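You operate a simulated robot arm through the tools that you are given. There is no shell and no other tool. Be economical: measure what you need, move in short steps, check, and stop when the job is done.

The job below is to be done with a simulated two-armed robot. You get a single attempt, and the scene is never put back.

TASK
Take the dish cloth from the worktop and lay it out flat on the worktop end.
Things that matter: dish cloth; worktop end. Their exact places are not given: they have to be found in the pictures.

Only the result counts: the job must be done as asked and must still hold three seconds after the hand-in. Knocking over, shifting, dropping, spilling or breaking anything else fails it. Flat cloth is picked up by pressing the open fingertips on it (5 to 10 N) and closing them slowly along it; thin cloth reads only 2 to 8 mm in the jaws.

THE ROBOT
Two 7-joint arms with two-finger parallel grippers on one trunk, on a base that drives. Base frame: it is fixed to the floor where the robot stands at the start and does not move with it; the origin is under the middle of the robot, x ahead of it, y to its left, z up. Units: m, rad, N and s.
The left shoulder is at the start at [0.07, 0.134, 1.276], the right one opposite. Places, roughly: worktop end [0.6, 0.4, 0.9]. Payload 1.57 kg a hand.
The TCP of each hand is the grasp point between the finger pads, 0.03 m short of the fingertips. In the tool frame z runs along the fingers and y along their closing line. Largest opening 0.08 m; finger width 0.017, thickness 0.012; the body of the gripper, 0.04 by 0.082 m, starts 0.08 m behind the TCP.
Orientation is told as [roll, pitch, yaw] about the base's x, y, z axes, in that order, counted from this pose: with the fingers straight down and closing along the base's y, the tool's x points along the base's -x, its y along +y and its z along -z.

THE INTERFACE
- The arms move only by the tool step_arm. It takes "left_series", "right_series" or both (then of equal length, played together; a hand with none holds still); each is one flat list of numbers, 7 for each row, row after row: the turn, a rotation vector about the tool's x, y, z in units of 60 degrees (1.0 is 60 degrees), then the shift along the tool's x, y, z in units of 150 mm (1.0 is 150 mm), then the opening in per cent of the stroke, from 0 (shut) to 100 (fully open). In form: [wx, wy, wz, tx, ty, tz, jaw, wx, wy, wz, tx, ty, tz, jaw, ...]. A call has 1 to 10 rows; each row is the pose to reach, as a shift and turn from the pose commanded when the call began, along the tool's axes at that moment. A call with a number of a shift or a turn outside -1 to 1 is refused whole. A row lasts 0.2 s, in which the tool goes at most 0.05 m and 0.15 rad; a call with a longer step from one row to the next is refused whole, and so is a gripper value outside its range. A pose out of reach is approached as far as the arm can. The call stops where the force on the tool passes 40 N (or 10 N more than at its start, if that is more) or the arm is blocked; 0.2 s more then pass. The fingers move at their own pace (about 0.153 m/s each) and stop on an object; they squeeze with about 40 N. The grip force told is the motor's: it shows also when the fingers shut on nothing. Time passes only in rows, and 0.2 s behind the last, so rows that repeat a pose let the fingers close. It gives the time, the measured TCP pose, the force on the tool (base axes), the opening and the grip force at its end, in the units of the frame above (readings bear some noise).
- Cameras (640 x 400 px; columns grow to the right, rows downward): "scene" is now at [0.1163, 0.0284, 1.4907]; the picture's right is [0.46, -0.89, -0.00], its down [-0.70, -0.36, -0.62] and it looks along [0.55, 0.28, -0.79] (base axes); focal length 262 px, centre (320, 200). "left" rides on the left gripper at [-0.032, 0, -0.078] in its tool frame; the picture's right is [0.00, -1.00, 0.00], its down [0.97, 0.00, -0.24] and it looks along [0.24, 0.00, 0.97] (tool axes); focal length 218 px, centre (320, 200). "right" rides on the right gripper at [-0.032, 0, -0.078] in its tool frame; the picture's right is [0.00, -1.00, 0.00], its down [0.97, 0.00, -0.24] and it looks along [0.24, 0.00, 0.97] (tool axes); focal length 218 px, centre (320, 200).
- capture(camera): a new picture of that camera. It takes no simulated time.
- slide_trunk(by): slides the trunk up (or, below 0, down) by that many m; the arms and the scene camera ride with it, the base frame stays. It gives what a move gives, with no picture.
- base_move(legs): drives the robot by 1 to 6 legs, each [ahead, left, turn to the left] in m, m and rad, along the robot's own axes; the way and the turn of a leg run together, so that a leg with both is an arc; at most 1.5 m and 3.142 rad a leg. The arms and the cameras ride along, it lands a little off, and it stops where it bumps. It gives what a move gives.
- head_to(pan, tilt): turns the head with the scene camera to pan (to the left, within 1.501 rad either way) and tilt (down, from -0.506 to 1.204), counted from straight ahead of the robot. It gives what a move gives.
- locate(camera, pixels): for up to 12 pixels [column, row] of the newest picture of that camera ("zoom" is the newest enlarged one), the place [x, y, z] in the base frame of the surface seen there, good to about 0.003 m, but the place of the scene camera against the robot may be out by one fixed shift of up to 0.018 m in any direction. It takes no simulated time.
- inspect(camera, box): a new picture of the part [left, top, right, bottom] of that camera's present view, enlarged. It takes no simulated time.
- job_done(): hands the job in; it is judged then, once.

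Work in short steps. Measure before you move; look again where a grasp or a placing could have gone wrong, and mend it. You have 80 turns and 62 pictures in all, those below and enlarged ones among them. Open the grippers and draw the arms clear of the work before you hand the job in, unless the task says otherwise; then end with one line.

The tools are called after "Request:" as name(argument=value, ...) on one line, values as JSON. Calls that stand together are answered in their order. step_arm: Moves the arms, as the interface text tells. Its arguments: {"type":"object","properties":{"left_series":{"type":"array","items":{"type":"number"}},"right_series":{"type":"array","items":{"type":"number"}}},"required":[]} The other tools are called the same way: slide_trunk (by) slides the trunk up or down; base_move (legs) drives the base; head_to (pan, tilt) turns the head that bears the scene camera; capture (camera) takes a picture; locate (camera, pixels) gives the place of the surface under pixels of a picture; inspect (camera, box) takes an enlarged picture of a part of a camera's view; job_done () hands the job in.

At the start:

```text
time: 0.0
left_ee_pos: [0.3745, 0.3884, 1.2266]
left_orientation: [0.001, -0.001, 0.0]
left_contact_force: [0.0, 0.5, -0.8]
left_gripper_width: 0.0801
left_gripper_force: 0.0
right_ee_pos: [0.3895, 0.01, 1.1202]
right_orientation: [-0.001, -0.002, -0.001]
right_contact_force: [0.5, 0.6, 0.4]
right_gripper_width: 0.08
right_gripper_force: 0.0
trunk travel left (down, up): [-0.85, 0.09]
robot x, y, heading: [-0.0031, 0.0018, 0.005]
head pan, tilt: [0.478, 0.906]
```

scene: 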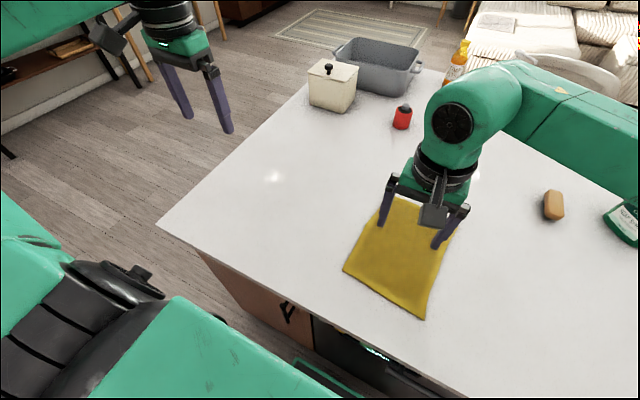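
right: 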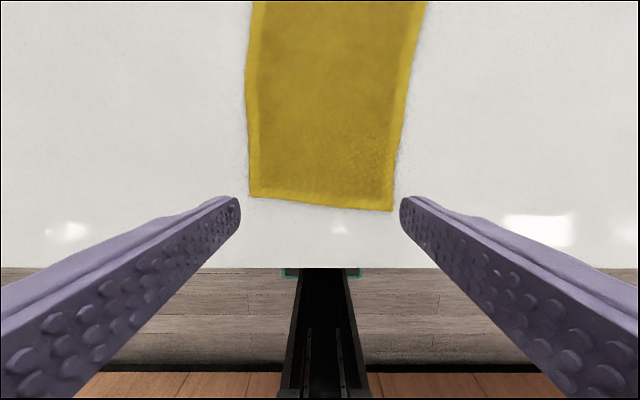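
left: 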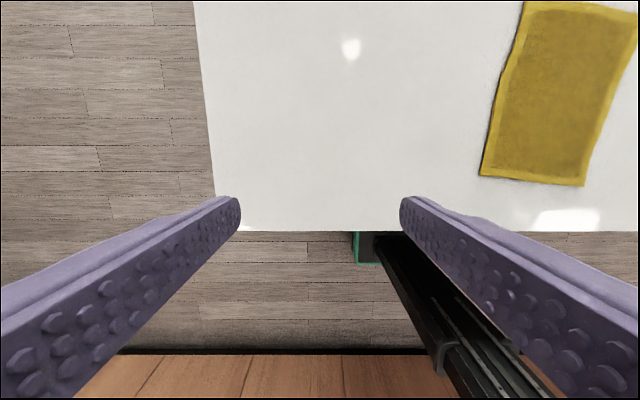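

The scene shows the cloth near (395,265) and the free worktop end to its left, around (270,190). I measure the cloth corners and the worktop edges.

Request:
locate(camera="left", pixels=[[524, 5], [636, 12], [484, 174], [582, 183], [219, 224], [205, 100], [197, 10], [400, 229], [350, 50], [550, 100]])

Request:
locate(camera="scene", pixels=[[345, 270], [424, 316], [452, 240], [385, 200], [160, 225], [310, 105], [402, 125], [335, 108], [553, 205], [280, 180]])

Request:
locate(camera="right", pixels=[[251, 195], [391, 209], [250, 5], [426, 5], [330, 100], [320, 265]])

```text
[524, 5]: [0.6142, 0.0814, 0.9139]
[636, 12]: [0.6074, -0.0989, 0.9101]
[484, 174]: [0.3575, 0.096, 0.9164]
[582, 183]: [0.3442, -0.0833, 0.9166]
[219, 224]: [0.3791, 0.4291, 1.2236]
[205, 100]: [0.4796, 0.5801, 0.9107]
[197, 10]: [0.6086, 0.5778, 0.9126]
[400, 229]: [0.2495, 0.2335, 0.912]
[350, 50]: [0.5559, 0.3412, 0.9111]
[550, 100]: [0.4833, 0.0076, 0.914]
```

```text
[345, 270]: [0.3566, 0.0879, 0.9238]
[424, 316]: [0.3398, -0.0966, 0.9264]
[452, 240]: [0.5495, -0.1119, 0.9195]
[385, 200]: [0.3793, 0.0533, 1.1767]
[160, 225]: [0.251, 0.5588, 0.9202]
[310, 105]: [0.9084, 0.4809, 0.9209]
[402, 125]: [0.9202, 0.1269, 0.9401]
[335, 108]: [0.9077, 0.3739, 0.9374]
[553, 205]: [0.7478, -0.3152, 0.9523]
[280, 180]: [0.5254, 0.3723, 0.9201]
```

```text
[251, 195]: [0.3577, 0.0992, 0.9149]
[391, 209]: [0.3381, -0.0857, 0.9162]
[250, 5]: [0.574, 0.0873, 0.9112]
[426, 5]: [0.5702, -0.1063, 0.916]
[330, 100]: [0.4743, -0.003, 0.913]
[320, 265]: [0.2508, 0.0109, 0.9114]
```

The cloth spans x 0.35–0.61, y -0.09–0.09 and lies flat at z≈0.913; the worktop end (y 0.12–0.58) is free. I'll take the near edge with both hands, so I first turn the hands so the fingers close along x (left +60°, right -60° for now) and bring them nearer in y.

Request:
step_arm(left_series=[0, 0, -0.142, 0, -0.14, 0, 100, 0, 0, -0.284, 0, -0.28, 0, 100, 0, 0, -0.426, 0, -0.42, 0, 100, 0, 0, -0.568, 0, -0.56, 0, 100, 0, 0, -0.71, 0, -0.7, 0, 100, 0, 0, -0.852, 0, -0.84, 0, 100, 0, 0, -0.99, 0, -1, 0, 100], right_series=[0, 0, 0.142, 0, -0.07, 0, 100, 0, 0, 0.284, 0, -0.14, 0, 100, 0, 0, 0.426, 0, -0.21, 0, 100, 0, 0, 0.568, 0, -0.28, 0, 100, 0, 0, 0.71, 0, -0.35, 0, 100, 0, 0, 0.852, 0, -0.42, 0, 100, 0, 0, 0.99, 0, -0.49, 0, 100])

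```text
time: 1.6
left_ee_pos: [0.3725, 0.2357, 1.2266]
left_orientation: [-0.002, 0.0, 1.038]
left_contact_force: [0.5, -0.4, 0.2]
left_gripper_width: 0.0802
left_gripper_force: 0.0
right_ee_pos: [0.3877, -0.0647, 1.1204]
right_orientation: [0.002, 0.002, -1.039]
right_contact_force: [0.0, 0.0, 0.0]
right_gripper_width: 0.0799
right_gripper_force: 0.0
trunk travel left (down, up): [-0.85, 0.09]
robot x, y, heading: [-0.002, 0.0033, 0.0]
head pan, tilt: [0.478, 0.906]
```

Both turned well; I finish the turn to ±90°.

Request:
step_arm(left_series=[0, 0, -0.13, 0, 0, 0, 100, 0, 0, -0.26, 0, 0, 0, 100, 0, 0, -0.39, 0, 0, 0, 100, 0, 0, -0.509, 0, 0, 0, 100], right_series=[0, 0, 0.13, 0, 0, 0, 100, 0, 0, 0.26, 0, 0, 0, 100, 0, 0, 0.39, 0, 0, 0, 100, 0, 0, 0.508, 0, 0, 0, 100])

```text
time: 2.6
left_ee_pos: [0.3755, 0.2394, 1.2253]
left_orientation: [0.001, 0.0, 1.573]
left_contact_force: [0.9, -0.8, 0.1]
left_gripper_width: 0.08
left_gripper_force: 0.0
right_ee_pos: [0.3884, -0.0634, 1.1185]
right_orientation: [0.0, -0.001, -1.569]
right_contact_force: [0.2, 0.2, -1.2]
right_gripper_width: 0.0801
right_gripper_force: 0.1
trunk travel left (down, up): [-0.85, 0.09]
robot x, y, heading: [0.0005, -0.001, 0.003]
head pan, tilt: [0.478, 0.906]
```

Now I close to 30 % and bring both hands down over the near edge (targets left ≈[0.381,0.07], right ≈[0.369,-0.062]).

Request:
step_arm(left_series=[0, 0, 0, 0.2, 0, 0.2, 30, 0, 0, 0, 0.4, 0, 0.4, 30, 0, 0, 0, 0.6, 0, 0.6, 30, 0, 0, 0, 0.8, -0.02, 0.8, 30, 0, 0, 0, 1, -0.037, 1, 30], right_series=[0, 0, 0, 0, -0.03, 0.17, 30, 0, 0, 0, 0, -0.06, 0.34, 30, 0, 0, 0, 0, -0.09, 0.51, 30, 0, 0, 0, 0, -0.11, 0.68, 30, 0, 0, 0, 0.01, -0.13, 0.857, 30])

```text
time: 3.8
left_ee_pos: [0.3792, 0.086, 1.074]
left_orientation: [0.002, 0.002, 1.571]
left_contact_force: [0.7, -0.3, -0.3]
left_gripper_width: 0.0239
left_gripper_force: 0.1
right_ee_pos: [0.3718, -0.0624, 0.9904]
right_orientation: [-0.003, 0.002, -1.57]
right_contact_force: [0.2, 0.5, -0.8]
right_gripper_width: 0.0242
right_gripper_force: 0.0
trunk travel left (down, up): [-0.85, 0.09]
robot x, y, heading: [0.0009, 0.0039, -0.001]
head pan, tilt: [0.478, 0.906]
```

Left needs 14 mm more in y and to come to z 0.99; then I look with the wrist cameras.

Request:
step_arm(left_series=[0, 0, 0, 0.05, 0, 0.2, 30, 0, 0, 0, 0.093, 0, 0.4, 30, 0, 0, 0, 0.093, 0, 0.56, 30])

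Request:
capture(camera="right")

Request:
capture(camera="left")

Request:
capture(camera="scene")

```text
time: 4.6
left_ee_pos: [0.3928, 0.077, 1.0072]
left_orientation: [-0.01, 0.018, 1.557]
left_contact_force: [1.1, 0.1, 0.1]
left_gripper_width: 0.0241
left_gripper_force: 0.0
left hand out of reach, approached as far as the arm can: row 2, 3
right_ee_pos: [0.3693, -0.0676, 0.9855]
right_orientation: [-0.006, -0.017, -1.574]
right_contact_force: [-1.3, 0.6, -0.5]
right_gripper_width: 0.0241
right_gripper_force: 0.2
trunk travel left (down, up): [-0.85, 0.09]
robot x, y, heading: [-0.0012, -0.0015, 0.0]
head pan, tilt: [0.478, 0.906]
stopped in row 3 (left hand): the force on the tool passed its limit (the readings are from after the stop); the commanded pose is now the measured one
```

```text
58 pictures are left
```

right: 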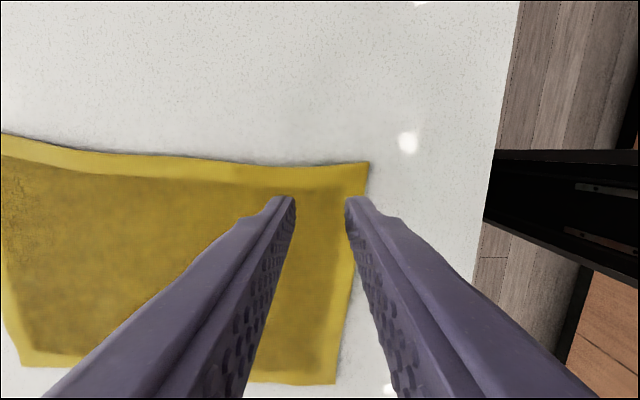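

```text
57 pictures are left
```

left: 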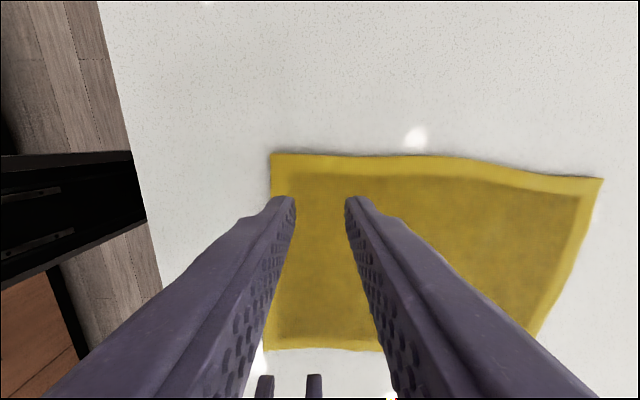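

```text
56 pictures are left
```

scene: 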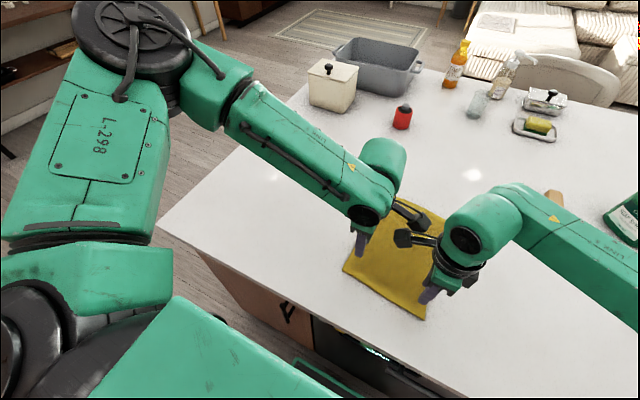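

The wrist housings protrude inward at this yaw and touched each other. I raise and separate the hands, then turn them the other way (left −90°, right +90°) so the housings face outward.

Request:
step_arm(left_series=[0, 0, 0, -0.15, 0, -0.1, 30, 0, 0, 0, -0.3, 0, -0.3, 30, 0, 0, 0, -0.5, 0, -0.5, 30, 0, 0, 0.13, -0.5, 0, -0.5, 30, 0, 0, 0.26, -0.5, 0, -0.5, 30, 0, 0, 0.4, -0.5, 0, -0.5, 30, 0, 0, 0.54, -0.5, 0, -0.5, 30, 0, 0, 0.68, -0.5, 0, -0.5, 30, 0, 0, 0.82, -0.5, 0, -0.5, 30, 0, 0, 0.96, -0.5, 0, -0.5, 30], right_series=[0, 0, 0, -0.15, 0, -0.1, 30, 0, 0, 0, -0.3, 0, -0.3, 30, 0, 0, 0, -0.5, 0, -0.5, 30, 0, 0, -0.13, -0.5, 0, -0.5, 30, 0, 0, -0.26, -0.5, 0, -0.5, 30, 0, 0, -0.4, -0.5, 0, -0.5, 30, 0, 0, -0.54, -0.5, 0, -0.5, 30, 0, 0, -0.68, -0.5, 0, -0.5, 30, 0, 0, -0.82, -0.5, 0, -0.5, 30, 0, 0, -0.96, -0.5, 0, -0.5, 30])

```text
time: 4.9
left_ee_pos: [0.3951, 0.0801, 1.0188]
left_orientation: [-0.022, 0.034, 1.55]
left_contact_force: [0.8, -0.1, 1.3]
left_gripper_width: 0.0241
left_gripper_force: 0.1
right_ee_pos: [0.364, -0.0737, 0.9909]
right_orientation: [-0.011, -0.015, -1.566]
right_contact_force: [-1.2, 0.0, 0.3]
right_gripper_width: 0.024
right_gripper_force: 0.1
trunk travel left (down, up): [-0.85, 0.09]
robot x, y, heading: [0.0021, 0.0034, -0.0]
head pan, tilt: [0.478, 0.906]
stopped in row 1 (left hand): the force on the tool passed its limit (the readings are from after the stop); the commanded pose is now the measured one
```

Still touching; I back them apart purely in y.

Request:
step_arm(left_series=[0, 0, 0, -0.1, 0, 0, 30, 0, 0, 0, -0.2, 0, 0, 30, 0, 0, 0, -0.4, 0, 0, 30], right_series=[0, 0, 0, -0.1, 0, 0, 30, 0, 0, 0, -0.2, 0, 0, 30, 0, 0, 0, -0.4, 0, 0, 30])

Request:
capture(camera="scene")

```text
time: 5.7
left_ee_pos: [0.396, 0.1415, 1.0161]
left_orientation: [-0.022, 0.036, 1.549]
left_contact_force: [0.0, 0.1, 0.1]
left_gripper_width: 0.0243
left_gripper_force: 0.0
right_ee_pos: [0.3654, -0.1359, 0.9912]
right_orientation: [-0.009, -0.014, -1.568]
right_contact_force: [-0.3, -0.1, 0.0]
right_gripper_width: 0.0237
right_gripper_force: 0.0
trunk travel left (down, up): [-0.85, 0.09]
robot x, y, heading: [0.0005, 0.0009, -0.002]
head pan, tilt: [0.478, 0.906]
```

```text
55 pictures are left
```

scene: 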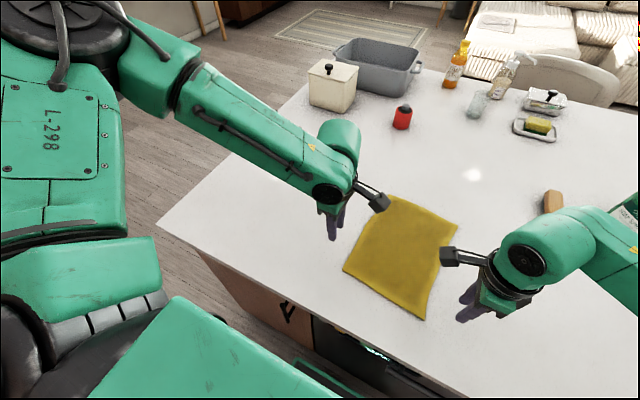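

Hands are free and the cloth is unmoved. Now raise 75 mm and turn 60°.

Request:
step_arm(left_series=[0, 0, 0, 0, 0, -0.25, 30, 0, 0, 0, 0, 0, -0.5, 30, 0, 0, 0.14, 0, 0, -0.5, 30, 0, 0, 0.28, 0, 0, -0.5, 30, 0, 0, 0.42, 0, 0, -0.5, 30, 0, 0, 0.56, 0, 0, -0.5, 30, 0, 0, 0.7, 0, 0, -0.5, 30, 0, 0, 0.84, 0, 0, -0.5, 30, 0, 0, 0.98, 0, 0, -0.5, 30], right_series=[0, 0, 0, 0, 0, -0.25, 30, 0, 0, 0, 0, 0, -0.5, 30, 0, 0, -0.14, 0, 0, -0.5, 30, 0, 0, -0.28, 0, 0, -0.5, 30, 0, 0, -0.42, 0, 0, -0.5, 30, 0, 0, -0.56, 0, 0, -0.5, 30, 0, 0, -0.7, 0, 0, -0.5, 30, 0, 0, -0.84, 0, 0, -0.5, 30, 0, 0, -0.98, 0, 0, -0.5, 30])

Request:
step_arm(left_series=[0, 0, 0.14, 0, 0, 0, 30, 0, 0, 0.28, 0, 0, 0, 30, 0, 0, 0.42, 0, 0, 0, 30, 0, 0, 0.56, 0, 0, 0, 30, 0, 0, 0.7, 0, 0, 0, 30, 0, 0, 0.84, 0, 0, 0, 30, 0, 0, 0.98, 0, 0, 0, 30], right_series=[0, 0, -0.14, 0, 0, 0, 30, 0, 0, -0.28, 0, 0, 0, 30, 0, 0, -0.42, 0, 0, 0, 30, 0, 0, -0.56, 0, 0, 0, 30, 0, 0, -0.7, 0, 0, 0, 30, 0, 0, -0.84, 0, 0, 0, 30, 0, 0, -0.98, 0, 0, 0, 30])

Request:
step_arm(left_series=[0, 0, 0.14, 0, 0, 0, 30, 0, 0, 0.28, 0, 0, 0, 30, 0, 0, 0.42, 0, 0, 0, 30, 0, 0, 0.56, 0, 0, 0, 30, 0, 0, 0.7, 0, 0, 0, 30, 0, 0, 0.84, 0, 0, 0, 30, 0, 0, 0.98, 0, 0, 0, 30], right_series=[0, 0, -0.14, 0, 0, 0, 30, 0, 0, -0.28, 0, 0, 0, 30, 0, 0, -0.42, 0, 0, 0, 30, 0, 0, -0.56, 0, 0, 0, 30, 0, 0, -0.7, 0, 0, 0, 30, 0, 0, -0.84, 0, 0, 0, 30, 0, 0, -0.98, 0, 0, 0, 30])

```text
time: 7.7
left_ee_pos: [0.3948, 0.142, 1.091]
left_orientation: [-0.041, -0.002, 0.521]
left_contact_force: [-0.4, 0.1, -0.8]
left_gripper_width: 0.0239
left_gripper_force: 0.1
right_ee_pos: [0.3673, -0.1334, 1.0646]
right_orientation: [-0.019, 0.001, -0.54]
right_contact_force: [0.8, 0.1, 0.5]
right_gripper_width: 0.0241
right_gripper_force: 0.1
trunk travel left (down, up): [-0.85, 0.09]
robot x, y, heading: [-0.0012, 0.0002, -0.002]
head pan, tilt: [0.478, 0.906]
```

```text
time: 9.3
left_ee_pos: [0.3933, 0.1437, 1.0911]
left_orientation: [-0.02, -0.035, -0.504]
left_contact_force: [0.2, 0.6, 0.2]
left_gripper_width: 0.0244
left_gripper_force: 0.1
right_ee_pos: [0.3664, -0.1333, 1.0665]
right_orientation: [-0.009, 0.016, 0.487]
right_contact_force: [-0.3, 0.3, -0.3]
right_gripper_width: 0.0239
right_gripper_force: 0.1
trunk travel left (down, up): [-0.85, 0.09]
robot x, y, heading: [-0.0008, 0.002, -0.001]
head pan, tilt: [0.478, 0.906]
```

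```text
time: 10.9
left_ee_pos: [0.3941, 0.1459, 1.0901]
left_orientation: [0.02, -0.038, -1.532]
left_contact_force: [-0.2, 0.3, -0.1]
left_gripper_width: 0.0238
left_gripper_force: 0.0
right_ee_pos: [0.2507, -0.0563, 0.9857]
right_orientation: [-0.029, 0.017, 1.527]
right_contact_force: [0.4, 0.1, 0.2]
right_gripper_width: 0.0241
right_gripper_force: 0.1
right hand out of reach, approached as far as the arm can: row 3, 4, 5, 6, 7
trunk travel left (down, up): [-0.85, 0.09]
robot x, y, heading: [0.0021, -0.001, -0.003]
head pan, tilt: [0.478, 0.906]
```

The left hand is at −90° fine; the right ran to a joint limit. I turn the right hand back and will use about −45° for it (its housing then points back toward the robot).

Request:
step_arm(right_series=[0, 0, 0.14, 0, 0, 0, 30, 0, 0, 0.28, 0, 0, 0, 30, 0, 0, 0.42, 0, 0, 0, 30, 0, 0, 0.56, 0, 0, 0, 30, 0, 0, 0.7, 0, 0, 0, 30, 0, 0, 0.84, 0, 0, 0, 30, 0, 0, 0.98, 0, 0, 0, 30])

```text
time: 12.5
left_ee_pos: [0.3946, 0.1418, 1.0912]
left_orientation: [0.017, -0.035, -1.529]
left_contact_force: [-0.4, -0.5, -0.7]
left_gripper_width: 0.0239
left_gripper_force: 0.2
right_ee_pos: [0.2533, -0.0583, 0.9864]
right_orientation: [-0.01, 0.017, 0.483]
right_contact_force: [1.2, -0.5, -0.7]
right_gripper_width: 0.0241
right_gripper_force: 0.1
trunk travel left (down, up): [-0.85, 0.09]
robot x, y, heading: [-0.0001, 0.0023, -0.004]
head pan, tilt: [0.478, 0.906]
```

I turn it further and move it back over to about [0.37,-0.13,1.065].

Request:
step_arm(right_series=[0, 0, 0.14, -0.05, -0.1, -0.1, 30, 0, 0, 0.28, -0.12, -0.22, -0.2, 30, 0, 0, 0.42, -0.19, -0.34, -0.3, 30, 0, 0, 0.56, -0.26, -0.46, -0.4, 30, 0, 0, 0.7, -0.33, -0.58, -0.5, 30, 0, 0, 0.84, -0.4, -0.7, -0.53, 30, 0, 0, 0.98, -0.477, -0.814, -0.53, 30])

```text
time: 14.1
left_ee_pos: [0.3941, 0.144, 1.0905]
left_orientation: [0.019, -0.034, -1.529]
left_contact_force: [-0.3, 0.1, -1.0]
left_gripper_width: 0.0241
left_gripper_force: 0.0
right_ee_pos: [0.3726, -0.1305, 1.0652]
right_orientation: [-0.02, 0.003, -0.543]
right_contact_force: [0.1, -0.5, -0.1]
right_gripper_width: 0.0242
right_gripper_force: 0.1
trunk travel left (down, up): [-0.85, 0.09]
robot x, y, heading: [0.0019, -0.003, 0.001]
head pan, tilt: [0.478, 0.906]
```

Now I bring both over the near corners at z≈0.975, straightening small tilts (right yaw to −0.85).

Request:
step_arm(left_series=[0.018, 0.033, 0.04, -0.15, -0.03, 0.1, 30, 0.018, 0.033, 0.04, -0.3, -0.06, 0.25, 30, 0.018, 0.033, 0.04, -0.42, -0.1, 0.4, 30, 0.018, 0.033, 0.04, -0.49, -0.1, 0.58, 30, 0.018, 0.033, 0.04, -0.49, -0.1, 0.77, 30], right_series=[-0.019, -0.003, 0.1, 0.08, 0.1, 0.1, 30, -0.019, -0.003, 0.2, 0.15, 0.2, 0.2, 30, -0.019, -0.003, 0.29, 0.22, 0.3, 0.3, 30, -0.019, -0.003, 0.29, 0.28, 0.379, 0.45, 30, -0.019, -0.003, 0.29, 0.28, 0.379, 0.6, 30])

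Request:
capture(camera="scene")

Request:
capture(camera="right")

Request:
capture(camera="left")

```text
time: 15.3
left_ee_pos: [0.3764, 0.0805, 0.9857]
left_orientation: [0.003, -0.003, -1.571]
left_contact_force: [-0.4, 0.0, -0.4]
left_gripper_width: 0.0242
left_gripper_force: 0.1
left hand out of reach, approached as far as the arm can: row 4, 5
right_ee_pos: [0.3668, -0.0617, 0.9729]
right_orientation: [0.002, -0.007, -0.846]
right_contact_force: [0.4, 0.1, -0.4]
right_gripper_width: 0.0239
right_gripper_force: 0.0
trunk travel left (down, up): [-0.85, 0.09]
robot x, y, heading: [-0.001, -0.0007, -0.0]
head pan, tilt: [0.478, 0.906]
```

```text
54 pictures are left
```

scene: 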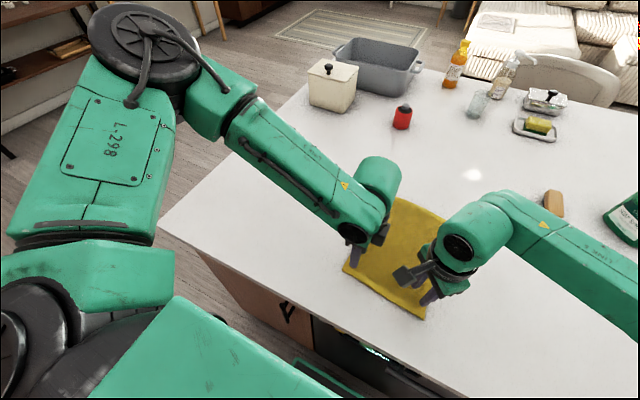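

```text
53 pictures are left
```

right: 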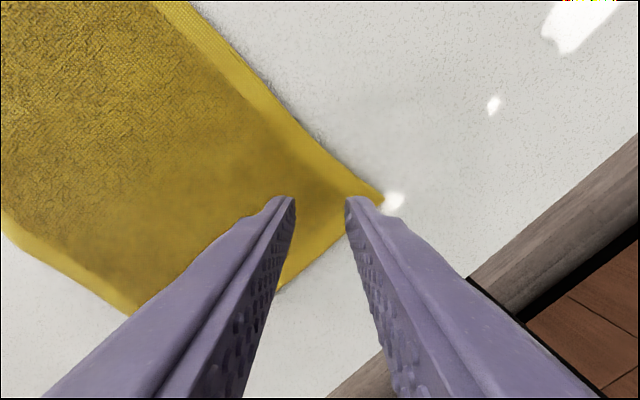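

```text
52 pictures are left
```

left: 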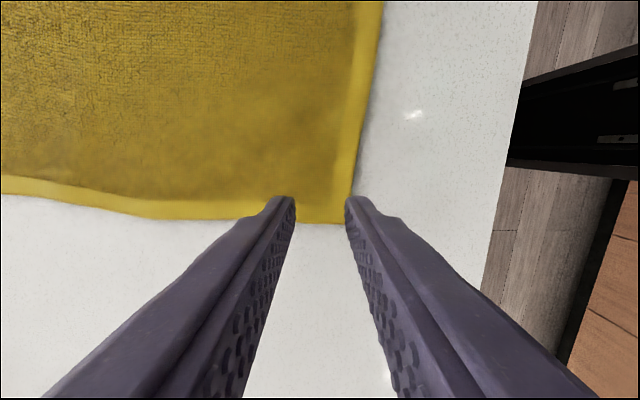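

Left stopped at its low-reach limit (z 0.986), but the trunk can lower both hands. I level the hands (right up 13 mm, left +6 mm in x), then lower the trunk 30 mm.

Request:
step_arm(left_series=[0, 0, 0, 0, 0.02, 0, 30, 0, 0, 0, 0, 0.04, 0, 30], right_series=[0, 0, 0, 0, 0, -0.04, 30, 0, 0, 0, 0, 0, -0.087, 30])

Request:
slide_trunk(by=-0.03)

```text
time: 15.9
left_ee_pos: [0.382, 0.0809, 0.9882]
left_orientation: [0.003, -0.003, -1.57]
left_contact_force: [-0.3, 0.2, 0.3]
left_gripper_width: 0.0239
left_gripper_force: 0.0
right_ee_pos: [0.3673, -0.0619, 0.986]
right_orientation: [0.003, -0.004, -0.845]
right_contact_force: [0.4, 0.2, 0.6]
right_gripper_width: 0.024
right_gripper_force: 0.1
trunk travel left (down, up): [-0.85, 0.09]
robot x, y, heading: [0.0019, -0.0029, 0.002]
head pan, tilt: [0.478, 0.906]
```

```text
time: 16.7
left_ee_pos: [0.3815, 0.0812, 0.958]
left_orientation: [0.002, -0.001, -1.57]
left_contact_force: [0.0, -0.8, 0.2]
left_gripper_width: 0.024
left_gripper_force: 0.0
right_ee_pos: [0.3676, -0.0606, 0.9561]
right_orientation: [0.001, -0.006, -0.844]
right_contact_force: [-0.9, 0.1, 1.0]
right_gripper_width: 0.0238
right_gripper_force: 0.1
trunk travel left (down, up): [-0.82, 0.12]
robot x, y, heading: [0.0001, -0.0022, 0.002]
head pan, tilt: [0.478, 0.906]
```

Hands at z≈0.957, contact expected near 0.943. I give the arms room by raising them 40 mm and lowering the trunk 40 mm, so the press itself can be done by the arms.

Request:
step_arm(left_series=[0, 0, 0, 0, 0, -0.14, 30, 0, 0, 0, 0, 0, -0.27, 30], right_series=[0, 0, 0, 0, 0, -0.14, 30, 0, 0, 0, 0, 0, -0.27, 30])

Request:
slide_trunk(by=-0.04)

Request:
step_arm(left_series=[0, 0, 0, 0, 0, 0.03, 30, 0, 0, 0, 0, 0, 0.06, 30], right_series=[0, 0, 0, 0, 0, 0.03, 30, 0, 0, 0, 0, 0, 0.06, 30])

```text
time: 17.3
left_ee_pos: [0.3812, 0.0806, 0.9968]
left_orientation: [0.003, -0.001, -1.57]
left_contact_force: [0.2, -1.0, 0.2]
left_gripper_width: 0.0243
left_gripper_force: 0.2
right_ee_pos: [0.3675, -0.0623, 0.9972]
right_orientation: [0.001, -0.005, -0.844]
right_contact_force: [0.6, -0.6, 0.1]
right_gripper_width: 0.0241
right_gripper_force: 0.1
trunk travel left (down, up): [-0.82, 0.12]
robot x, y, heading: [0.0013, 0.0016, 0.002]
head pan, tilt: [0.478, 0.906]
```

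```text
time: 18.1
left_ee_pos: [0.3812, 0.0806, 0.9571]
left_orientation: [0.003, -0.003, -1.572]
left_contact_force: [0.3, -1.3, -0.5]
left_gripper_width: 0.024
left_gripper_force: 0.1
right_ee_pos: [0.3679, -0.0614, 0.9568]
right_orientation: [0.003, -0.006, -0.846]
right_contact_force: [-0.6, 0.5, 0.5]
right_gripper_width: 0.0238
right_gripper_force: 0.0
trunk travel left (down, up): [-0.78, 0.16]
robot x, y, heading: [0.0048, 0.0014, -0.001]
head pan, tilt: [0.478, 0.906]
```

```text
time: 18.7
left_ee_pos: [0.3805, 0.0806, 0.9481]
left_orientation: [0.001, -0.003, -1.57]
left_contact_force: [-1.2, 0.4, 0.0]
left_gripper_width: 0.0241
left_gripper_force: 0.1
right_ee_pos: [0.3671, -0.0615, 0.949]
right_orientation: [0.003, -0.006, -0.845]
right_contact_force: [0.2, 0.6, 0.1]
right_gripper_width: 0.024
right_gripper_force: 0.2
trunk travel left (down, up): [-0.78, 0.16]
robot x, y, heading: [0.0043, 0.0015, -0.003]
head pan, tilt: [0.478, 0.906]
```

Still no contact at z 0.948; I go down 6 mm more in small rows.

Request:
step_arm(left_series=[0, 0, 0, 0, 0, 0.013, 30, 0, 0, 0, 0, 0, 0.027, 30, 0, 0, 0, 0, 0, 0.04, 30], right_series=[0, 0, 0, 0, 0, 0.013, 30, 0, 0, 0, 0, 0, 0.027, 30, 0, 0, 0, 0, 0, 0.04, 30])

```text
time: 19.5
left_ee_pos: [0.3801, 0.08, 0.9438]
left_orientation: [0.004, -0.002, -1.57]
left_contact_force: [0.6, 1.2, 3.5]
left_gripper_width: 0.0239
left_gripper_force: 0.0
right_ee_pos: [0.3658, -0.0625, 0.9442]
right_orientation: [0.003, -0.006, -0.846]
right_contact_force: [0.7, -1.4, 7.0]
right_gripper_width: 0.024
right_gripper_force: 0.0
trunk travel left (down, up): [-0.78, 0.16]
robot x, y, heading: [-0.0041, -0.0011, 0.002]
head pan, tilt: [0.478, 0.906]
```

Contact: left 3.5 N, right 7 N. I press the left ~1 mm more and close both slowly.

Request:
step_arm(left_series=[0, 0, 0, 0, 0, 0.007, 30, 0, 0, 0, 0, 0, 0.01, 26, 0, 0, 0, 0, 0, 0.01, 22, 0, 0, 0, 0, 0, 0.01, 18, 0, 0, 0, 0, 0, 0.01, 14, 0, 0, 0, 0, 0, 0.01, 10, 0, 0, 0, 0, 0, 0.01, 6, 0, 0, 0, 0, 0, 0.01, 2, 0, 0, 0, 0, 0, 0.01, 0, 0, 0, 0, 0, 0, 0.01, 0], right_series=[0, 0, 0, 0, 0, 0, 30, 0, 0, 0, 0, 0, 0.002, 26, 0, 0, 0, 0, 0, 0.002, 22, 0, 0, 0, 0, 0, 0.002, 18, 0, 0, 0, 0, 0, 0.002, 14, 0, 0, 0, 0, 0, 0.002, 10, 0, 0, 0, 0, 0, 0.002, 6, 0, 0, 0, 0, 0, 0.002, 2, 0, 0, 0, 0, 0, 0.002, 0, 0, 0, 0, 0, 0, 0.002, 0])

Request:
capture(camera="left")

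Request:
capture(camera="right")

```text
time: 21.7
left_ee_pos: [0.3786, 0.0805, 0.9426]
left_orientation: [0.004, -0.002, -1.57]
left_contact_force: [1.7, -2.8, 13.7]
left_gripper_width: 0.0036
left_gripper_force: 24.4
right_ee_pos: [0.3651, -0.0613, 0.9425]
right_orientation: [0.005, -0.007, -0.845]
right_contact_force: [0.2, 3.5, 15.1]
right_gripper_width: 0.0
right_gripper_force: 20.5
trunk travel left (down, up): [-0.78, 0.16]
robot x, y, heading: [0.0002, -0.0018, -0.004]
head pan, tilt: [0.478, 0.906]
```

```text
51 pictures are left
```

left: 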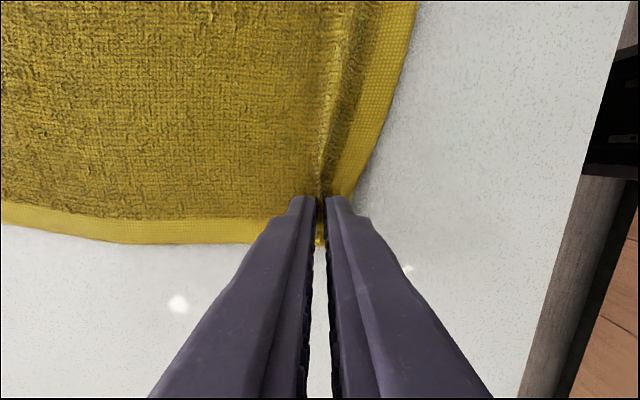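

```text
50 pictures are left
```

right: 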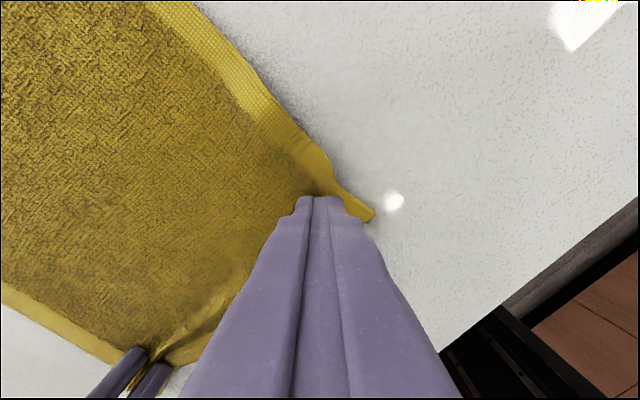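

Left holds cloth (3.6 mm); the right slipped and shut on nothing. I lift the right a little, open to 40 %, move 9 mm inward and press again.

Request:
step_arm(right_series=[0, 0, 0, 0, 0, -0.1, 0, 0, 0, 0, 0, 0.03, -0.1, 40, 0, 0, 0, 0, 0.06, -0.1, 40, 0, 0, 0, 0, 0.06, -0.04, 40, 0, 0, 0, 0, 0.06, -0.015, 40, 0, 0, 0, 0, 0.06, 0, 40, 0, 0, 0, 0, 0.06, 0, 40])

```text
time: 23.3
left_ee_pos: [0.3795, 0.0798, 0.9426]
left_orientation: [0.004, 0.002, -1.569]
left_contact_force: [0.0, 1.7, 15.5]
left_gripper_width: 0.0036
left_gripper_force: 25.0
right_ee_pos: [0.3734, -0.0568, 0.9435]
right_orientation: [0.005, -0.007, -0.845]
right_contact_force: [1.3, -2.7, 12.2]
right_gripper_width: 0.0319
right_gripper_force: 0.2
trunk travel left (down, up): [-0.78, 0.16]
robot x, y, heading: [0.0002, -0.0036, -0.003]
head pan, tilt: [0.478, 0.906]
```

12 N is slightly high; I ease by 0.5 mm and close more slowly.

Request:
step_arm(left_series=[0, 0, 0, 0, 0, -0.01, 0, 0, 0, 0, 0, 0, -0.01, 0, 0, 0, 0, 0, 0, -0.01, 0, 0, 0, 0, 0, 0, -0.01, 0, 0, 0, 0, 0, 0, -0.01, 0, 0, 0, 0, 0, 0, -0.01, 0, 0, 0, 0, 0, 0, -0.01, 0, 0, 0, 0, 0, 0, -0.01, 0, 0, 0, 0, 0, 0, -0.01, 0, 0, 0, 0, 0, 0, -0.01, 0], right_series=[0, 0, 0, 0, 0, -0.003, 37, 0, 0, 0, 0, 0, -0.003, 34, 0, 0, 0, 0, 0, -0.003, 31, 0, 0, 0, 0, 0, -0.003, 28, 0, 0, 0, 0, 0, -0.003, 25, 0, 0, 0, 0, 0, -0.003, 22, 0, 0, 0, 0, 0, -0.003, 19, 0, 0, 0, 0, 0, -0.003, 16, 0, 0, 0, 0, 0, -0.003, 13, 0, 0, 0, 0, 0, -0.003, 10])

Request:
step_arm(right_series=[0, 0, 0, 0, 0, 0, 7, 0, 0, 0, 0, 0, 0, 4, 0, 0, 0, 0, 0, 0, 2, 0, 0, 0, 0, 0, 0, 0, 0, 0, 0, 0, 0, 0, 0])

Request:
capture(camera="right")

```text
time: 25.5
left_ee_pos: [0.3808, 0.0793, 0.9428]
left_orientation: [0.004, -0.002, -1.571]
left_contact_force: [-1.6, -1.2, 5.0]
left_gripper_width: 0.0039
left_gripper_force: 24.3
right_ee_pos: [0.3743, -0.0545, 0.9438]
right_orientation: [0.002, -0.005, -0.846]
right_contact_force: [-0.4, 0.8, 5.9]
right_gripper_width: 0.0071
right_gripper_force: 0.1
trunk travel left (down, up): [-0.78, 0.16]
robot x, y, heading: [-0.0028, 0.0008, -0.001]
head pan, tilt: [0.478, 0.906]
```

```text
time: 26.7
left_ee_pos: [0.3801, 0.0804, 0.9434]
left_orientation: [0.004, -0.002, -1.571]
left_contact_force: [-1.7, -0.9, 3.7]
left_gripper_width: 0.0034
left_gripper_force: 25.0
right_ee_pos: [0.3741, -0.0548, 0.9443]
right_orientation: [0.003, -0.006, -0.845]
right_contact_force: [0.0, 1.1, 8.4]
right_gripper_width: 0.0
right_gripper_force: 21.7
trunk travel left (down, up): [-0.78, 0.16]
robot x, y, heading: [-0.0015, -0.0017, 0.0]
head pan, tilt: [0.478, 0.906]
```

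```text
49 pictures are left
```

right: 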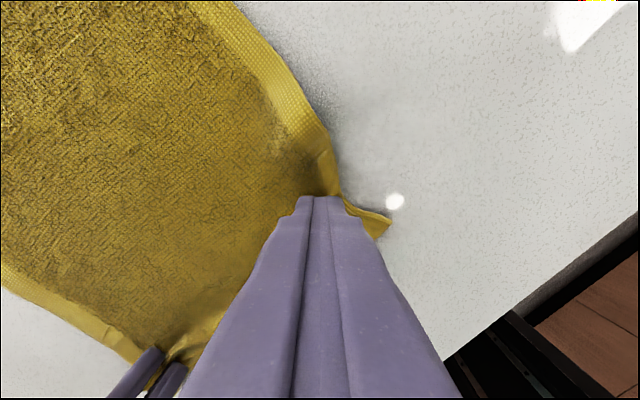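

The diagonal closing let the cloth slip. I lift the right hand, turn it to yaw 0 (closing along y, straight across the side hem), and look.

Request:
step_arm(right_series=[0, 0, 0, 0, 0, -0.1, 10, 0, 0, 0, 0, 0, -0.25, 40, 0, 0, -0.13, 0, 0, -0.3, 40, 0, 0, -0.27, 0, 0, -0.3, 40, 0, 0, -0.41, 0, 0, -0.3, 40, 0, 0, -0.55, 0, 0, -0.3, 40, 0, 0, -0.69, 0, 0, -0.3, 40, 0, 0, -0.807, 0, 0, -0.3, 40])

Request:
capture(camera="right")

```text
time: 28.5
left_ee_pos: [0.3798, 0.0809, 0.9434]
left_orientation: [0.004, -0.001, -1.57]
left_contact_force: [-2.7, 0.8, 5.9]
left_gripper_width: 0.0036
left_gripper_force: 24.8
right_ee_pos: [0.3728, -0.0549, 0.9876]
right_orientation: [0.0, -0.005, 0.001]
right_contact_force: [-0.1, 0.0, -0.1]
right_gripper_width: 0.0321
right_gripper_force: 0.1
trunk travel left (down, up): [-0.78, 0.16]
robot x, y, heading: [0.002, 0.0013, 0.003]
head pan, tilt: [0.478, 0.906]
```

```text
48 pictures are left
```

right: 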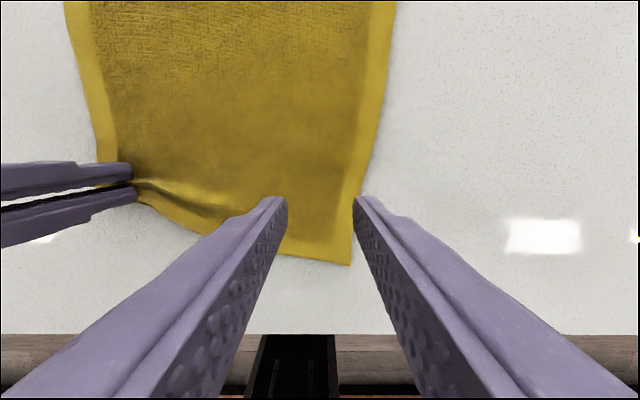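

Clear view: the right near corner is at about (349,264) and the side edge runs to (390,10). I locate these.

Request:
locate(camera="right", pixels=[[348, 262], [352, 215], [340, 215], [378, 100], [300, 254]])

```text
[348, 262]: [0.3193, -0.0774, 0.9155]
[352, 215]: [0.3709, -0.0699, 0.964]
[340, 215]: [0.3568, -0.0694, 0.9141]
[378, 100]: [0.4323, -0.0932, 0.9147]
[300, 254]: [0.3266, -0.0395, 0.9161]
```

The corner is at about [0.32,−0.078]. I put the right hand at [0.34,−0.052] and press down.

Request:
step_arm(right_series=[0, 0, 0, 0.22, 0.02, 0, 40, 0, 0, 0, 0.22, 0.02, 0.15, 40, 0, 0, 0, 0.22, 0.02, 0.25, 40, 0, 0, 0, 0.22, 0.02, 0.28, 40, 0, 0, 0, 0.22, 0.02, 0.292, 40, 0, 0, 0, 0.22, 0.02, 0.296, 40])

```text
time: 29.9
left_ee_pos: [0.3793, 0.0808, 0.9434]
left_orientation: [0.004, 0.0, -1.57]
left_contact_force: [-0.4, 0.2, 5.5]
left_gripper_width: 0.0037
left_gripper_force: 24.3
right_ee_pos: [0.3396, -0.0526, 0.9444]
right_orientation: [-0.001, -0.005, -0.001]
right_contact_force: [-0.3, 0.2, 1.5]
right_gripper_width: 0.0317
right_gripper_force: 0.1
trunk travel left (down, up): [-0.78, 0.16]
robot x, y, heading: [-0.0034, -0.0021, 0.001]
head pan, tilt: [0.478, 0.906]
```

Light contact (1.5 N); I press about 1.2 mm more and close slowly.

Request:
step_arm(right_series=[0, 0, 0, 0, 0, 0.007, 40, 0, 0, 0, 0, 0, 0.009, 36, 0, 0, 0, 0, 0, 0.009, 32, 0, 0, 0, 0, 0, 0.009, 28, 0, 0, 0, 0, 0, 0.009, 24, 0, 0, 0, 0, 0, 0.009, 20, 0, 0, 0, 0, 0, 0.009, 16, 0, 0, 0, 0, 0, 0.009, 12, 0, 0, 0, 0, 0, 0.009, 8, 0, 0, 0, 0, 0, 0.009, 4])

Request:
step_arm(right_series=[0, 0, 0, 0, 0, 0, 1, 0, 0, 0, 0, 0, 0, 0, 0, 0, 0, 0, 0, 0, 0])

Request:
capture(camera="right")

```text
time: 32.1
left_ee_pos: [0.3794, 0.0802, 0.944]
left_orientation: [0.005, -0.001, -1.573]
left_contact_force: [0.3, -3.7, 4.2]
left_gripper_width: 0.0037
left_gripper_force: 24.7
right_ee_pos: [0.3409, -0.0527, 0.9427]
right_orientation: [-0.001, -0.008, -0.001]
right_contact_force: [1.7, 4.3, 14.1]
right_gripper_width: 0.0048
right_gripper_force: 25.1
trunk travel left (down, up): [-0.78, 0.16]
robot x, y, heading: [-0.0005, -0.0028, -0.0]
head pan, tilt: [0.478, 0.906]
```

```text
time: 32.9
left_ee_pos: [0.3801, 0.0803, 0.9429]
left_orientation: [0.003, -0.001, -1.572]
left_contact_force: [-1.3, -3.5, 4.4]
left_gripper_width: 0.0037
left_gripper_force: 24.5
right_ee_pos: [0.3403, -0.0511, 0.9418]
right_orientation: [-0.002, -0.007, 0.0]
right_contact_force: [1.4, 4.5, 14.7]
right_gripper_width: 0.0045
right_gripper_force: 25.1
trunk travel left (down, up): [-0.78, 0.16]
robot x, y, heading: [-0.0031, -0.0004, 0.001]
head pan, tilt: [0.478, 0.906]
```

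```text
47 pictures are left
```

right: 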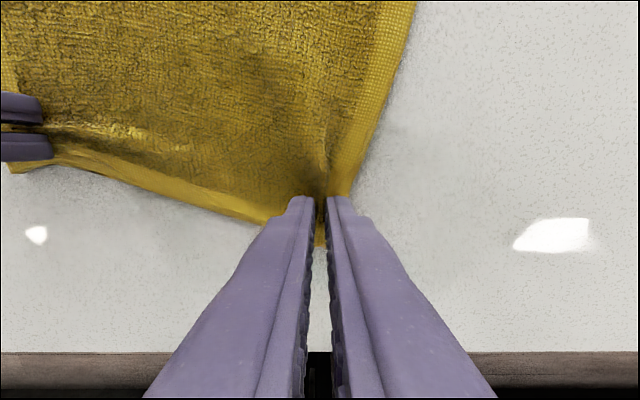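

Both grips hold cloth (3.7 and 4.5 mm). I lift with the trunk 0.15 m and check.

Request:
slide_trunk(by=0.15)

Request:
step_arm(left_series=[0, 0, 0, 0, 0, -0.2, 0, 0, 0, 0, 0, 0, -0.4, 0, 0, 0, 0, 0, 0, -0.6, 0, 0, 0, 0, 0, 0, -0.8, 0, 0, 0, 0, 0, 0, -0.95, 0], right_series=[0, 0, 0, 0, 0, -0.2, 0, 0, 0, 0, 0, 0, -0.4, 0, 0, 0, 0, 0, 0, -0.6, 0, 0, 0, 0, 0, 0, -0.8, 0, 0, 0, 0, 0, 0, -0.95, 0])

Request:
capture(camera="scene")

```text
time: 34.7
left_ee_pos: [0.3805, 0.0802, 1.0924]
left_orientation: [0.002, -0.002, -1.57]
left_contact_force: [-0.2, -2.1, 0.1]
left_gripper_width: 0.0038
left_gripper_force: 24.3
right_ee_pos: [0.342, -0.0532, 1.0915]
right_orientation: [-0.004, -0.005, -0.001]
right_contact_force: [-0.3, 1.9, -0.1]
right_gripper_width: 0.0042
right_gripper_force: 24.8
trunk travel left (down, up): [-0.93, 0.01]
robot x, y, heading: [-0.0025, 0.0032, 0.001]
head pan, tilt: [0.478, 0.906]
```

```text
time: 35.9
left_ee_pos: [0.3803, 0.0783, 1.2368]
left_orientation: [0.002, -0.001, -1.572]
left_contact_force: [-1.2, -1.8, 0.1]
left_gripper_width: 0.0037
left_gripper_force: 24.9
right_ee_pos: [0.3386, -0.0517, 1.2335]
right_orientation: [-0.001, -0.006, 0.0]
right_contact_force: [0.6, 2.8, -0.6]
right_gripper_width: 0.0042
right_gripper_force: 24.9
trunk travel left (down, up): [-0.93, 0.01]
robot x, y, heading: [0.0021, 0.0024, 0.0]
head pan, tilt: [0.478, 0.906]
```

```text
46 pictures are left
```

scene: 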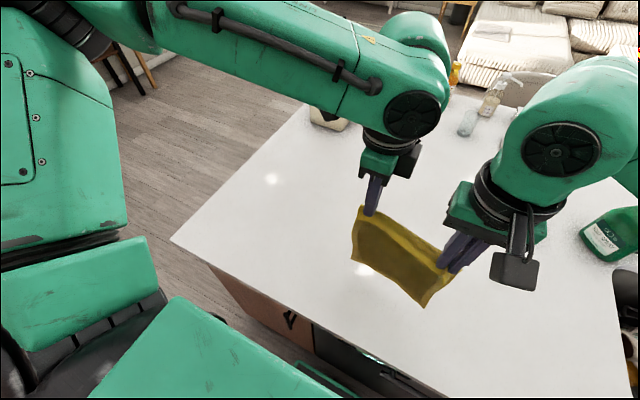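

The cloth hangs clear between both hands. I drive the base 0.38 m to the left.

Request:
base_move(legs=[[0, 0.38, 0]])

Request:
capture(camera="scene")

```text
time: 38.2
left_ee_pos: [0.3801, 0.4396, 1.2359]
left_orientation: [0.0, 0.002, -1.571]
left_contact_force: [-0.9, -3.1, -0.4]
left_gripper_width: 0.0038
left_gripper_force: 24.0
right_ee_pos: [0.3393, 0.3072, 1.2327]
right_orientation: [0.0, -0.007, -0.003]
right_contact_force: [1.2, 2.8, 0.0]
right_gripper_width: 0.0043
right_gripper_force: 25.1
trunk travel left (down, up): [-0.93, 0.01]
robot x, y, heading: [0.0028, 0.3681, -0.001]
head pan, tilt: [0.478, 0.906]
```

```text
45 pictures are left
```

scene: 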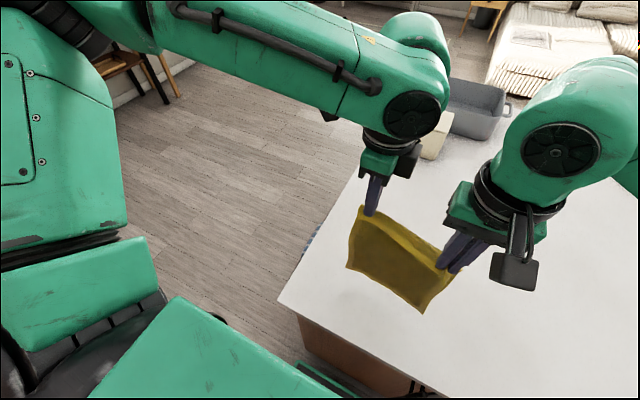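

Arrived; hands mid y≈0.373. Now I reach the hands forward (aligning right with left) so the hanging lower edge will be set down at the far side and the cloth laid back towards the robot.

Request:
step_arm(left_series=[0, 0, 0, 0, 0.1, 0, 0, 0, 0, 0, 0, 0.2, 0, 0, 0, 0, 0, 0, 0.3, 0, 0, 0, 0, 0, 0, 0.4, 0, 0, 0, 0, 0, 0, 0.5, 0, 0, 0, 0, 0, 0, 0.6, 0, 0, 0, 0, 0, 0, 0.7, 0, 0, 0, 0, 0, 0, 0.8, 0, 0], right_series=[0, 0, 0, -0.125, 0, 0, 0, 0, 0, 0, -0.25, 0, 0, 0, 0, 0, 0, -0.375, 0, 0, 0, 0, 0, 0, -0.5, 0, 0, 0, 0, 0, 0, -0.625, 0, 0, 0, 0, 0, 0, -0.75, 0, 0, 0, 0, 0, 0, -0.875, 0, 0, 0, 0, 0, 0, -1, 0, 0, 0])

Request:
step_arm(left_series=[0, 0, 0, 0, 0.11, 0.03, 0, 0, 0, 0, 0, 0.22, 0.06, 0, 0, 0, 0, 0, 0.34, 0.09, 0, 0, 0, 0, 0, 0.46, 0.12, 0, 0, 0, 0, 0, 0.58, 0.15, 0, 0, 0, 0, 0, 0.7, 0.18, 0, 0, 0, 0, 0, 0.82, 0.21, 0, 0, 0, 0, 0, 0.93, 0.23, 0], right_series=[0, 0, 0, -0.125, 0, 0.03, 0, 0, 0, 0, -0.25, 0, 0.06, 0, 0, 0, 0, -0.375, 0, 0.09, 0, 0, 0, 0, -0.5, 0, 0.12, 0, 0, 0, 0, -0.625, 0, 0.15, 0, 0, 0, 0, -0.75, 0, 0.18, 0, 0, 0, 0, -0.875, 0, 0.21, 0, 0, 0, 0, -1, 0, 0.22, 0])

Request:
capture(camera="scene")

Request:
capture(camera="right")

```text
time: 40.0
left_ee_pos: [0.4865, 0.4597, 1.2358]
left_orientation: [0.004, -0.007, -1.573]
left_contact_force: [2.4, -21.3, -1.1]
left_gripper_width: 0.0035
left_gripper_force: 24.9
left hand out of reach, approached as far as the arm can: row 6, 7, 8
right_ee_pos: [0.4867, 0.3116, 1.2336]
right_orientation: [0.002, -0.005, 0.004]
right_contact_force: [-1.8, 21.5, 0.3]
right_gripper_width: 0.0047
right_gripper_force: 25.3
trunk travel left (down, up): [-0.93, 0.01]
robot x, y, heading: [0.001, 0.3654, -0.002]
head pan, tilt: [0.478, 0.906]
```

```text
time: 40.6
left_ee_pos: [0.4992, 0.4678, 1.2304]
left_orientation: [0.013, -0.022, -1.579]
left_contact_force: [4.4, -21.6, -1.1]
left_gripper_width: 0.0036
left_gripper_force: 24.5
left hand out of reach, approached as far as the arm can: row 1, 2
right_ee_pos: [0.5198, 0.3208, 1.227]
right_orientation: [0.016, 0.0, 0.018]
right_contact_force: [-3.9, 21.9, 0.2]
right_gripper_width: 0.0048
right_gripper_force: 25.4
trunk travel left (down, up): [-0.93, 0.01]
robot x, y, heading: [0.0027, 0.3611, -0.001]
head pan, tilt: [0.478, 0.906]
stopped in row 2 (left hand): the force on the tool passed its limit (the readings are from after the stop); the commanded pose is now the measured one
```

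```text
44 pictures are left
```

scene: 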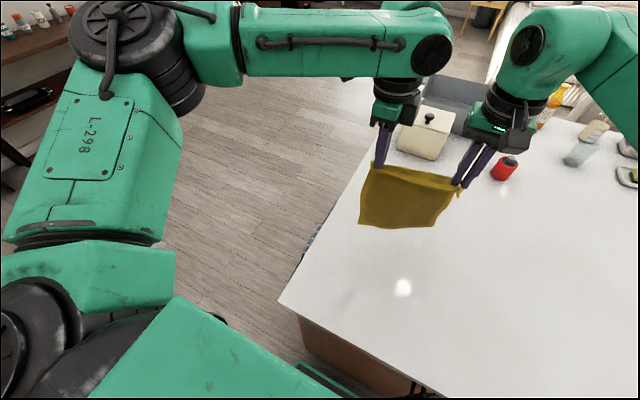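

```text
43 pictures are left
```

right: 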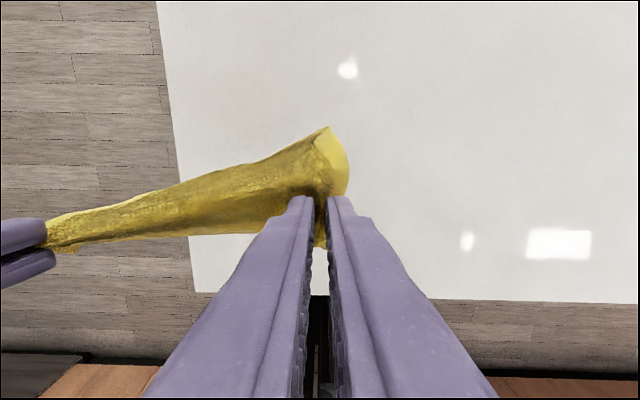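

The left hand hits a wrist limit at yaw −90° further out and is stretching the cloth. I back off, relieve the tension, and turn the left hand toward −45°.

Request:
step_arm(left_series=[0, 0, 0, -0.04, -0.02, 0, 0, 0, 0, 0, -0.08, -0.05, 0, 0, 0, 0, -0.13, -0.1, -0.06, 0, 0, 0, 0, -0.26, -0.1, -0.06, 0, 0, 0, 0, -0.39, -0.1, -0.06, 0, 0, 0, 0, -0.52, -0.1, -0.06, 0, 0, 0, 0, -0.65, -0.1, -0.06, 0, 0, 0, 0, -0.75, -0.1, -0.06, 0, 0], right_series=[0, 0, 0, 0.07, 0, 0, 0, 0, 0, 0, 0.14, 0, 0, 0, 0, 0, 0, 0.2, 0, 0, 0, 0, 0, 0, 0.2, 0, 0, 0, 0, 0, 0, 0.2, 0, 0, 0, 0, 0, 0, 0.2, 0, 0, 0, 0, 0, 0, 0.2, 0, 0, 0, 0, 0, 0, 0.2, 0, 0, 0])

```text
time: 42.4
left_ee_pos: [0.486, 0.4572, 1.2299]
left_orientation: [-0.003, -0.018, -0.789]
left_contact_force: [0.5, -7.8, -0.9]
left_gripper_width: 0.0031
left_gripper_force: 24.7
left hand out of reach, approached as far as the arm can: row 2, 3, 4, 5, 6, 7, 8
right_ee_pos: [0.4891, 0.3149, 1.2256]
right_orientation: [0.011, -0.002, 0.009]
right_contact_force: [0.2, 8.1, 0.9]
right_gripper_width: 0.0044
right_gripper_force: 24.7
trunk travel left (down, up): [-0.93, 0.01]
robot x, y, heading: [0.002, 0.3652, -0.002]
head pan, tilt: [0.478, 0.906]
```

Tension eased. I test going forward 30 mm while lowering 45 mm.

Request:
step_arm(left_series=[0, 0, 0, -0.04, 0.03, 0.07, 0, 0, 0, 0, -0.08, 0.06, 0.14, 0, 0, 0, 0, -0.12, 0.09, 0.22, 0, 0, 0, 0, -0.169, 0.114, 0.3, 0], right_series=[0, 0, 0, -0.05, 0, 0.07, 0, 0, 0, 0, -0.1, 0, 0.14, 0, 0, 0, 0, -0.15, 0, 0.21, 0, 0, 0, 0, -0.2, 0, 0.28, 0])

```text
time: 43.4
left_ee_pos: [0.4962, 0.4676, 1.1905]
left_orientation: [-0.005, -0.026, -0.791]
left_contact_force: [5.9, -32.4, -1.6]
left_gripper_width: 0.004
left_gripper_force: 24.7
left hand out of reach, approached as far as the arm can: row 1, 2, 3, 4
right_ee_pos: [0.5188, 0.3176, 1.184]
right_orientation: [0.016, 0.002, 0.016]
right_contact_force: [-5.5, 33.1, 2.2]
right_gripper_width: 0.0058
right_gripper_force: 26.0
trunk travel left (down, up): [-0.93, 0.01]
robot x, y, heading: [0.0018, 0.3631, -0.007]
head pan, tilt: [0.478, 0.906]
```

The left arm is against a joint limit and pulls the cloth taut. I back off to relieve it first, and look down at the gap between base and worktop to see whether the base can go forward instead.

Request:
step_arm(left_series=[0, 0, 0, 0.02, -0.06, 0, 0, 0, 0, 0, 0.03, -0.11, 0, 0], right_series=[0, 0, 0, 0.1, 0.03, 0, 0, 0, 0, 0, 0.2, 0.07, 0, 0])

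Request:
head_to(pan=0.0, tilt=1.2)

Request:
capture(camera="scene")

```text
time: 44.0
left_ee_pos: [0.4794, 0.4634, 1.1897]
left_orientation: [-0.002, -0.015, -0.788]
left_contact_force: [0.7, -5.9, 0.1]
left_gripper_width: 0.0034
left_gripper_force: 24.2
right_ee_pos: [0.4885, 0.3242, 1.1856]
right_orientation: [0.004, -0.002, 0.006]
right_contact_force: [-0.9, 5.7, 0.9]
right_gripper_width: 0.0044
right_gripper_force: 24.7
trunk travel left (down, up): [-0.93, 0.01]
robot x, y, heading: [0.0031, 0.3617, -0.002]
head pan, tilt: [0.478, 0.906]
```

```text
time: 44.9
left_ee_pos: [0.4802, 0.4623, 1.1897]
left_orientation: [-0.003, -0.017, -0.792]
left_contact_force: [0.1, -1.6, -0.4]
left_gripper_width: 0.0035
left_gripper_force: 24.5
right_ee_pos: [0.4896, 0.326, 1.1852]
right_orientation: [0.007, 0.0, 0.01]
right_contact_force: [0.6, 1.8, 0.2]
right_gripper_width: 0.0044
right_gripper_force: 24.9
trunk travel left (down, up): [-0.93, 0.01]
robot x, y, heading: [-0.0014, 0.3622, -0.002]
head pan, tilt: [0.0, 1.201]
```

```text
42 pictures are left
```

scene: 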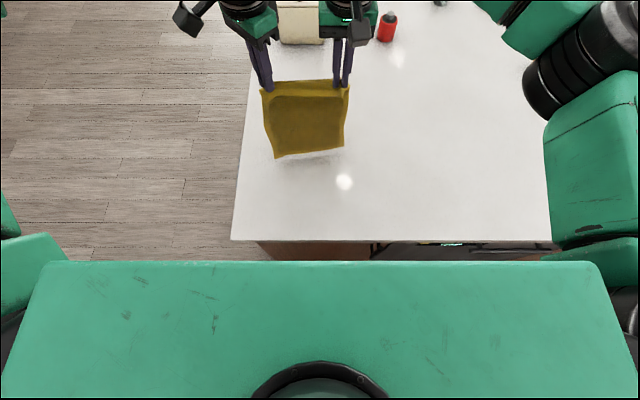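

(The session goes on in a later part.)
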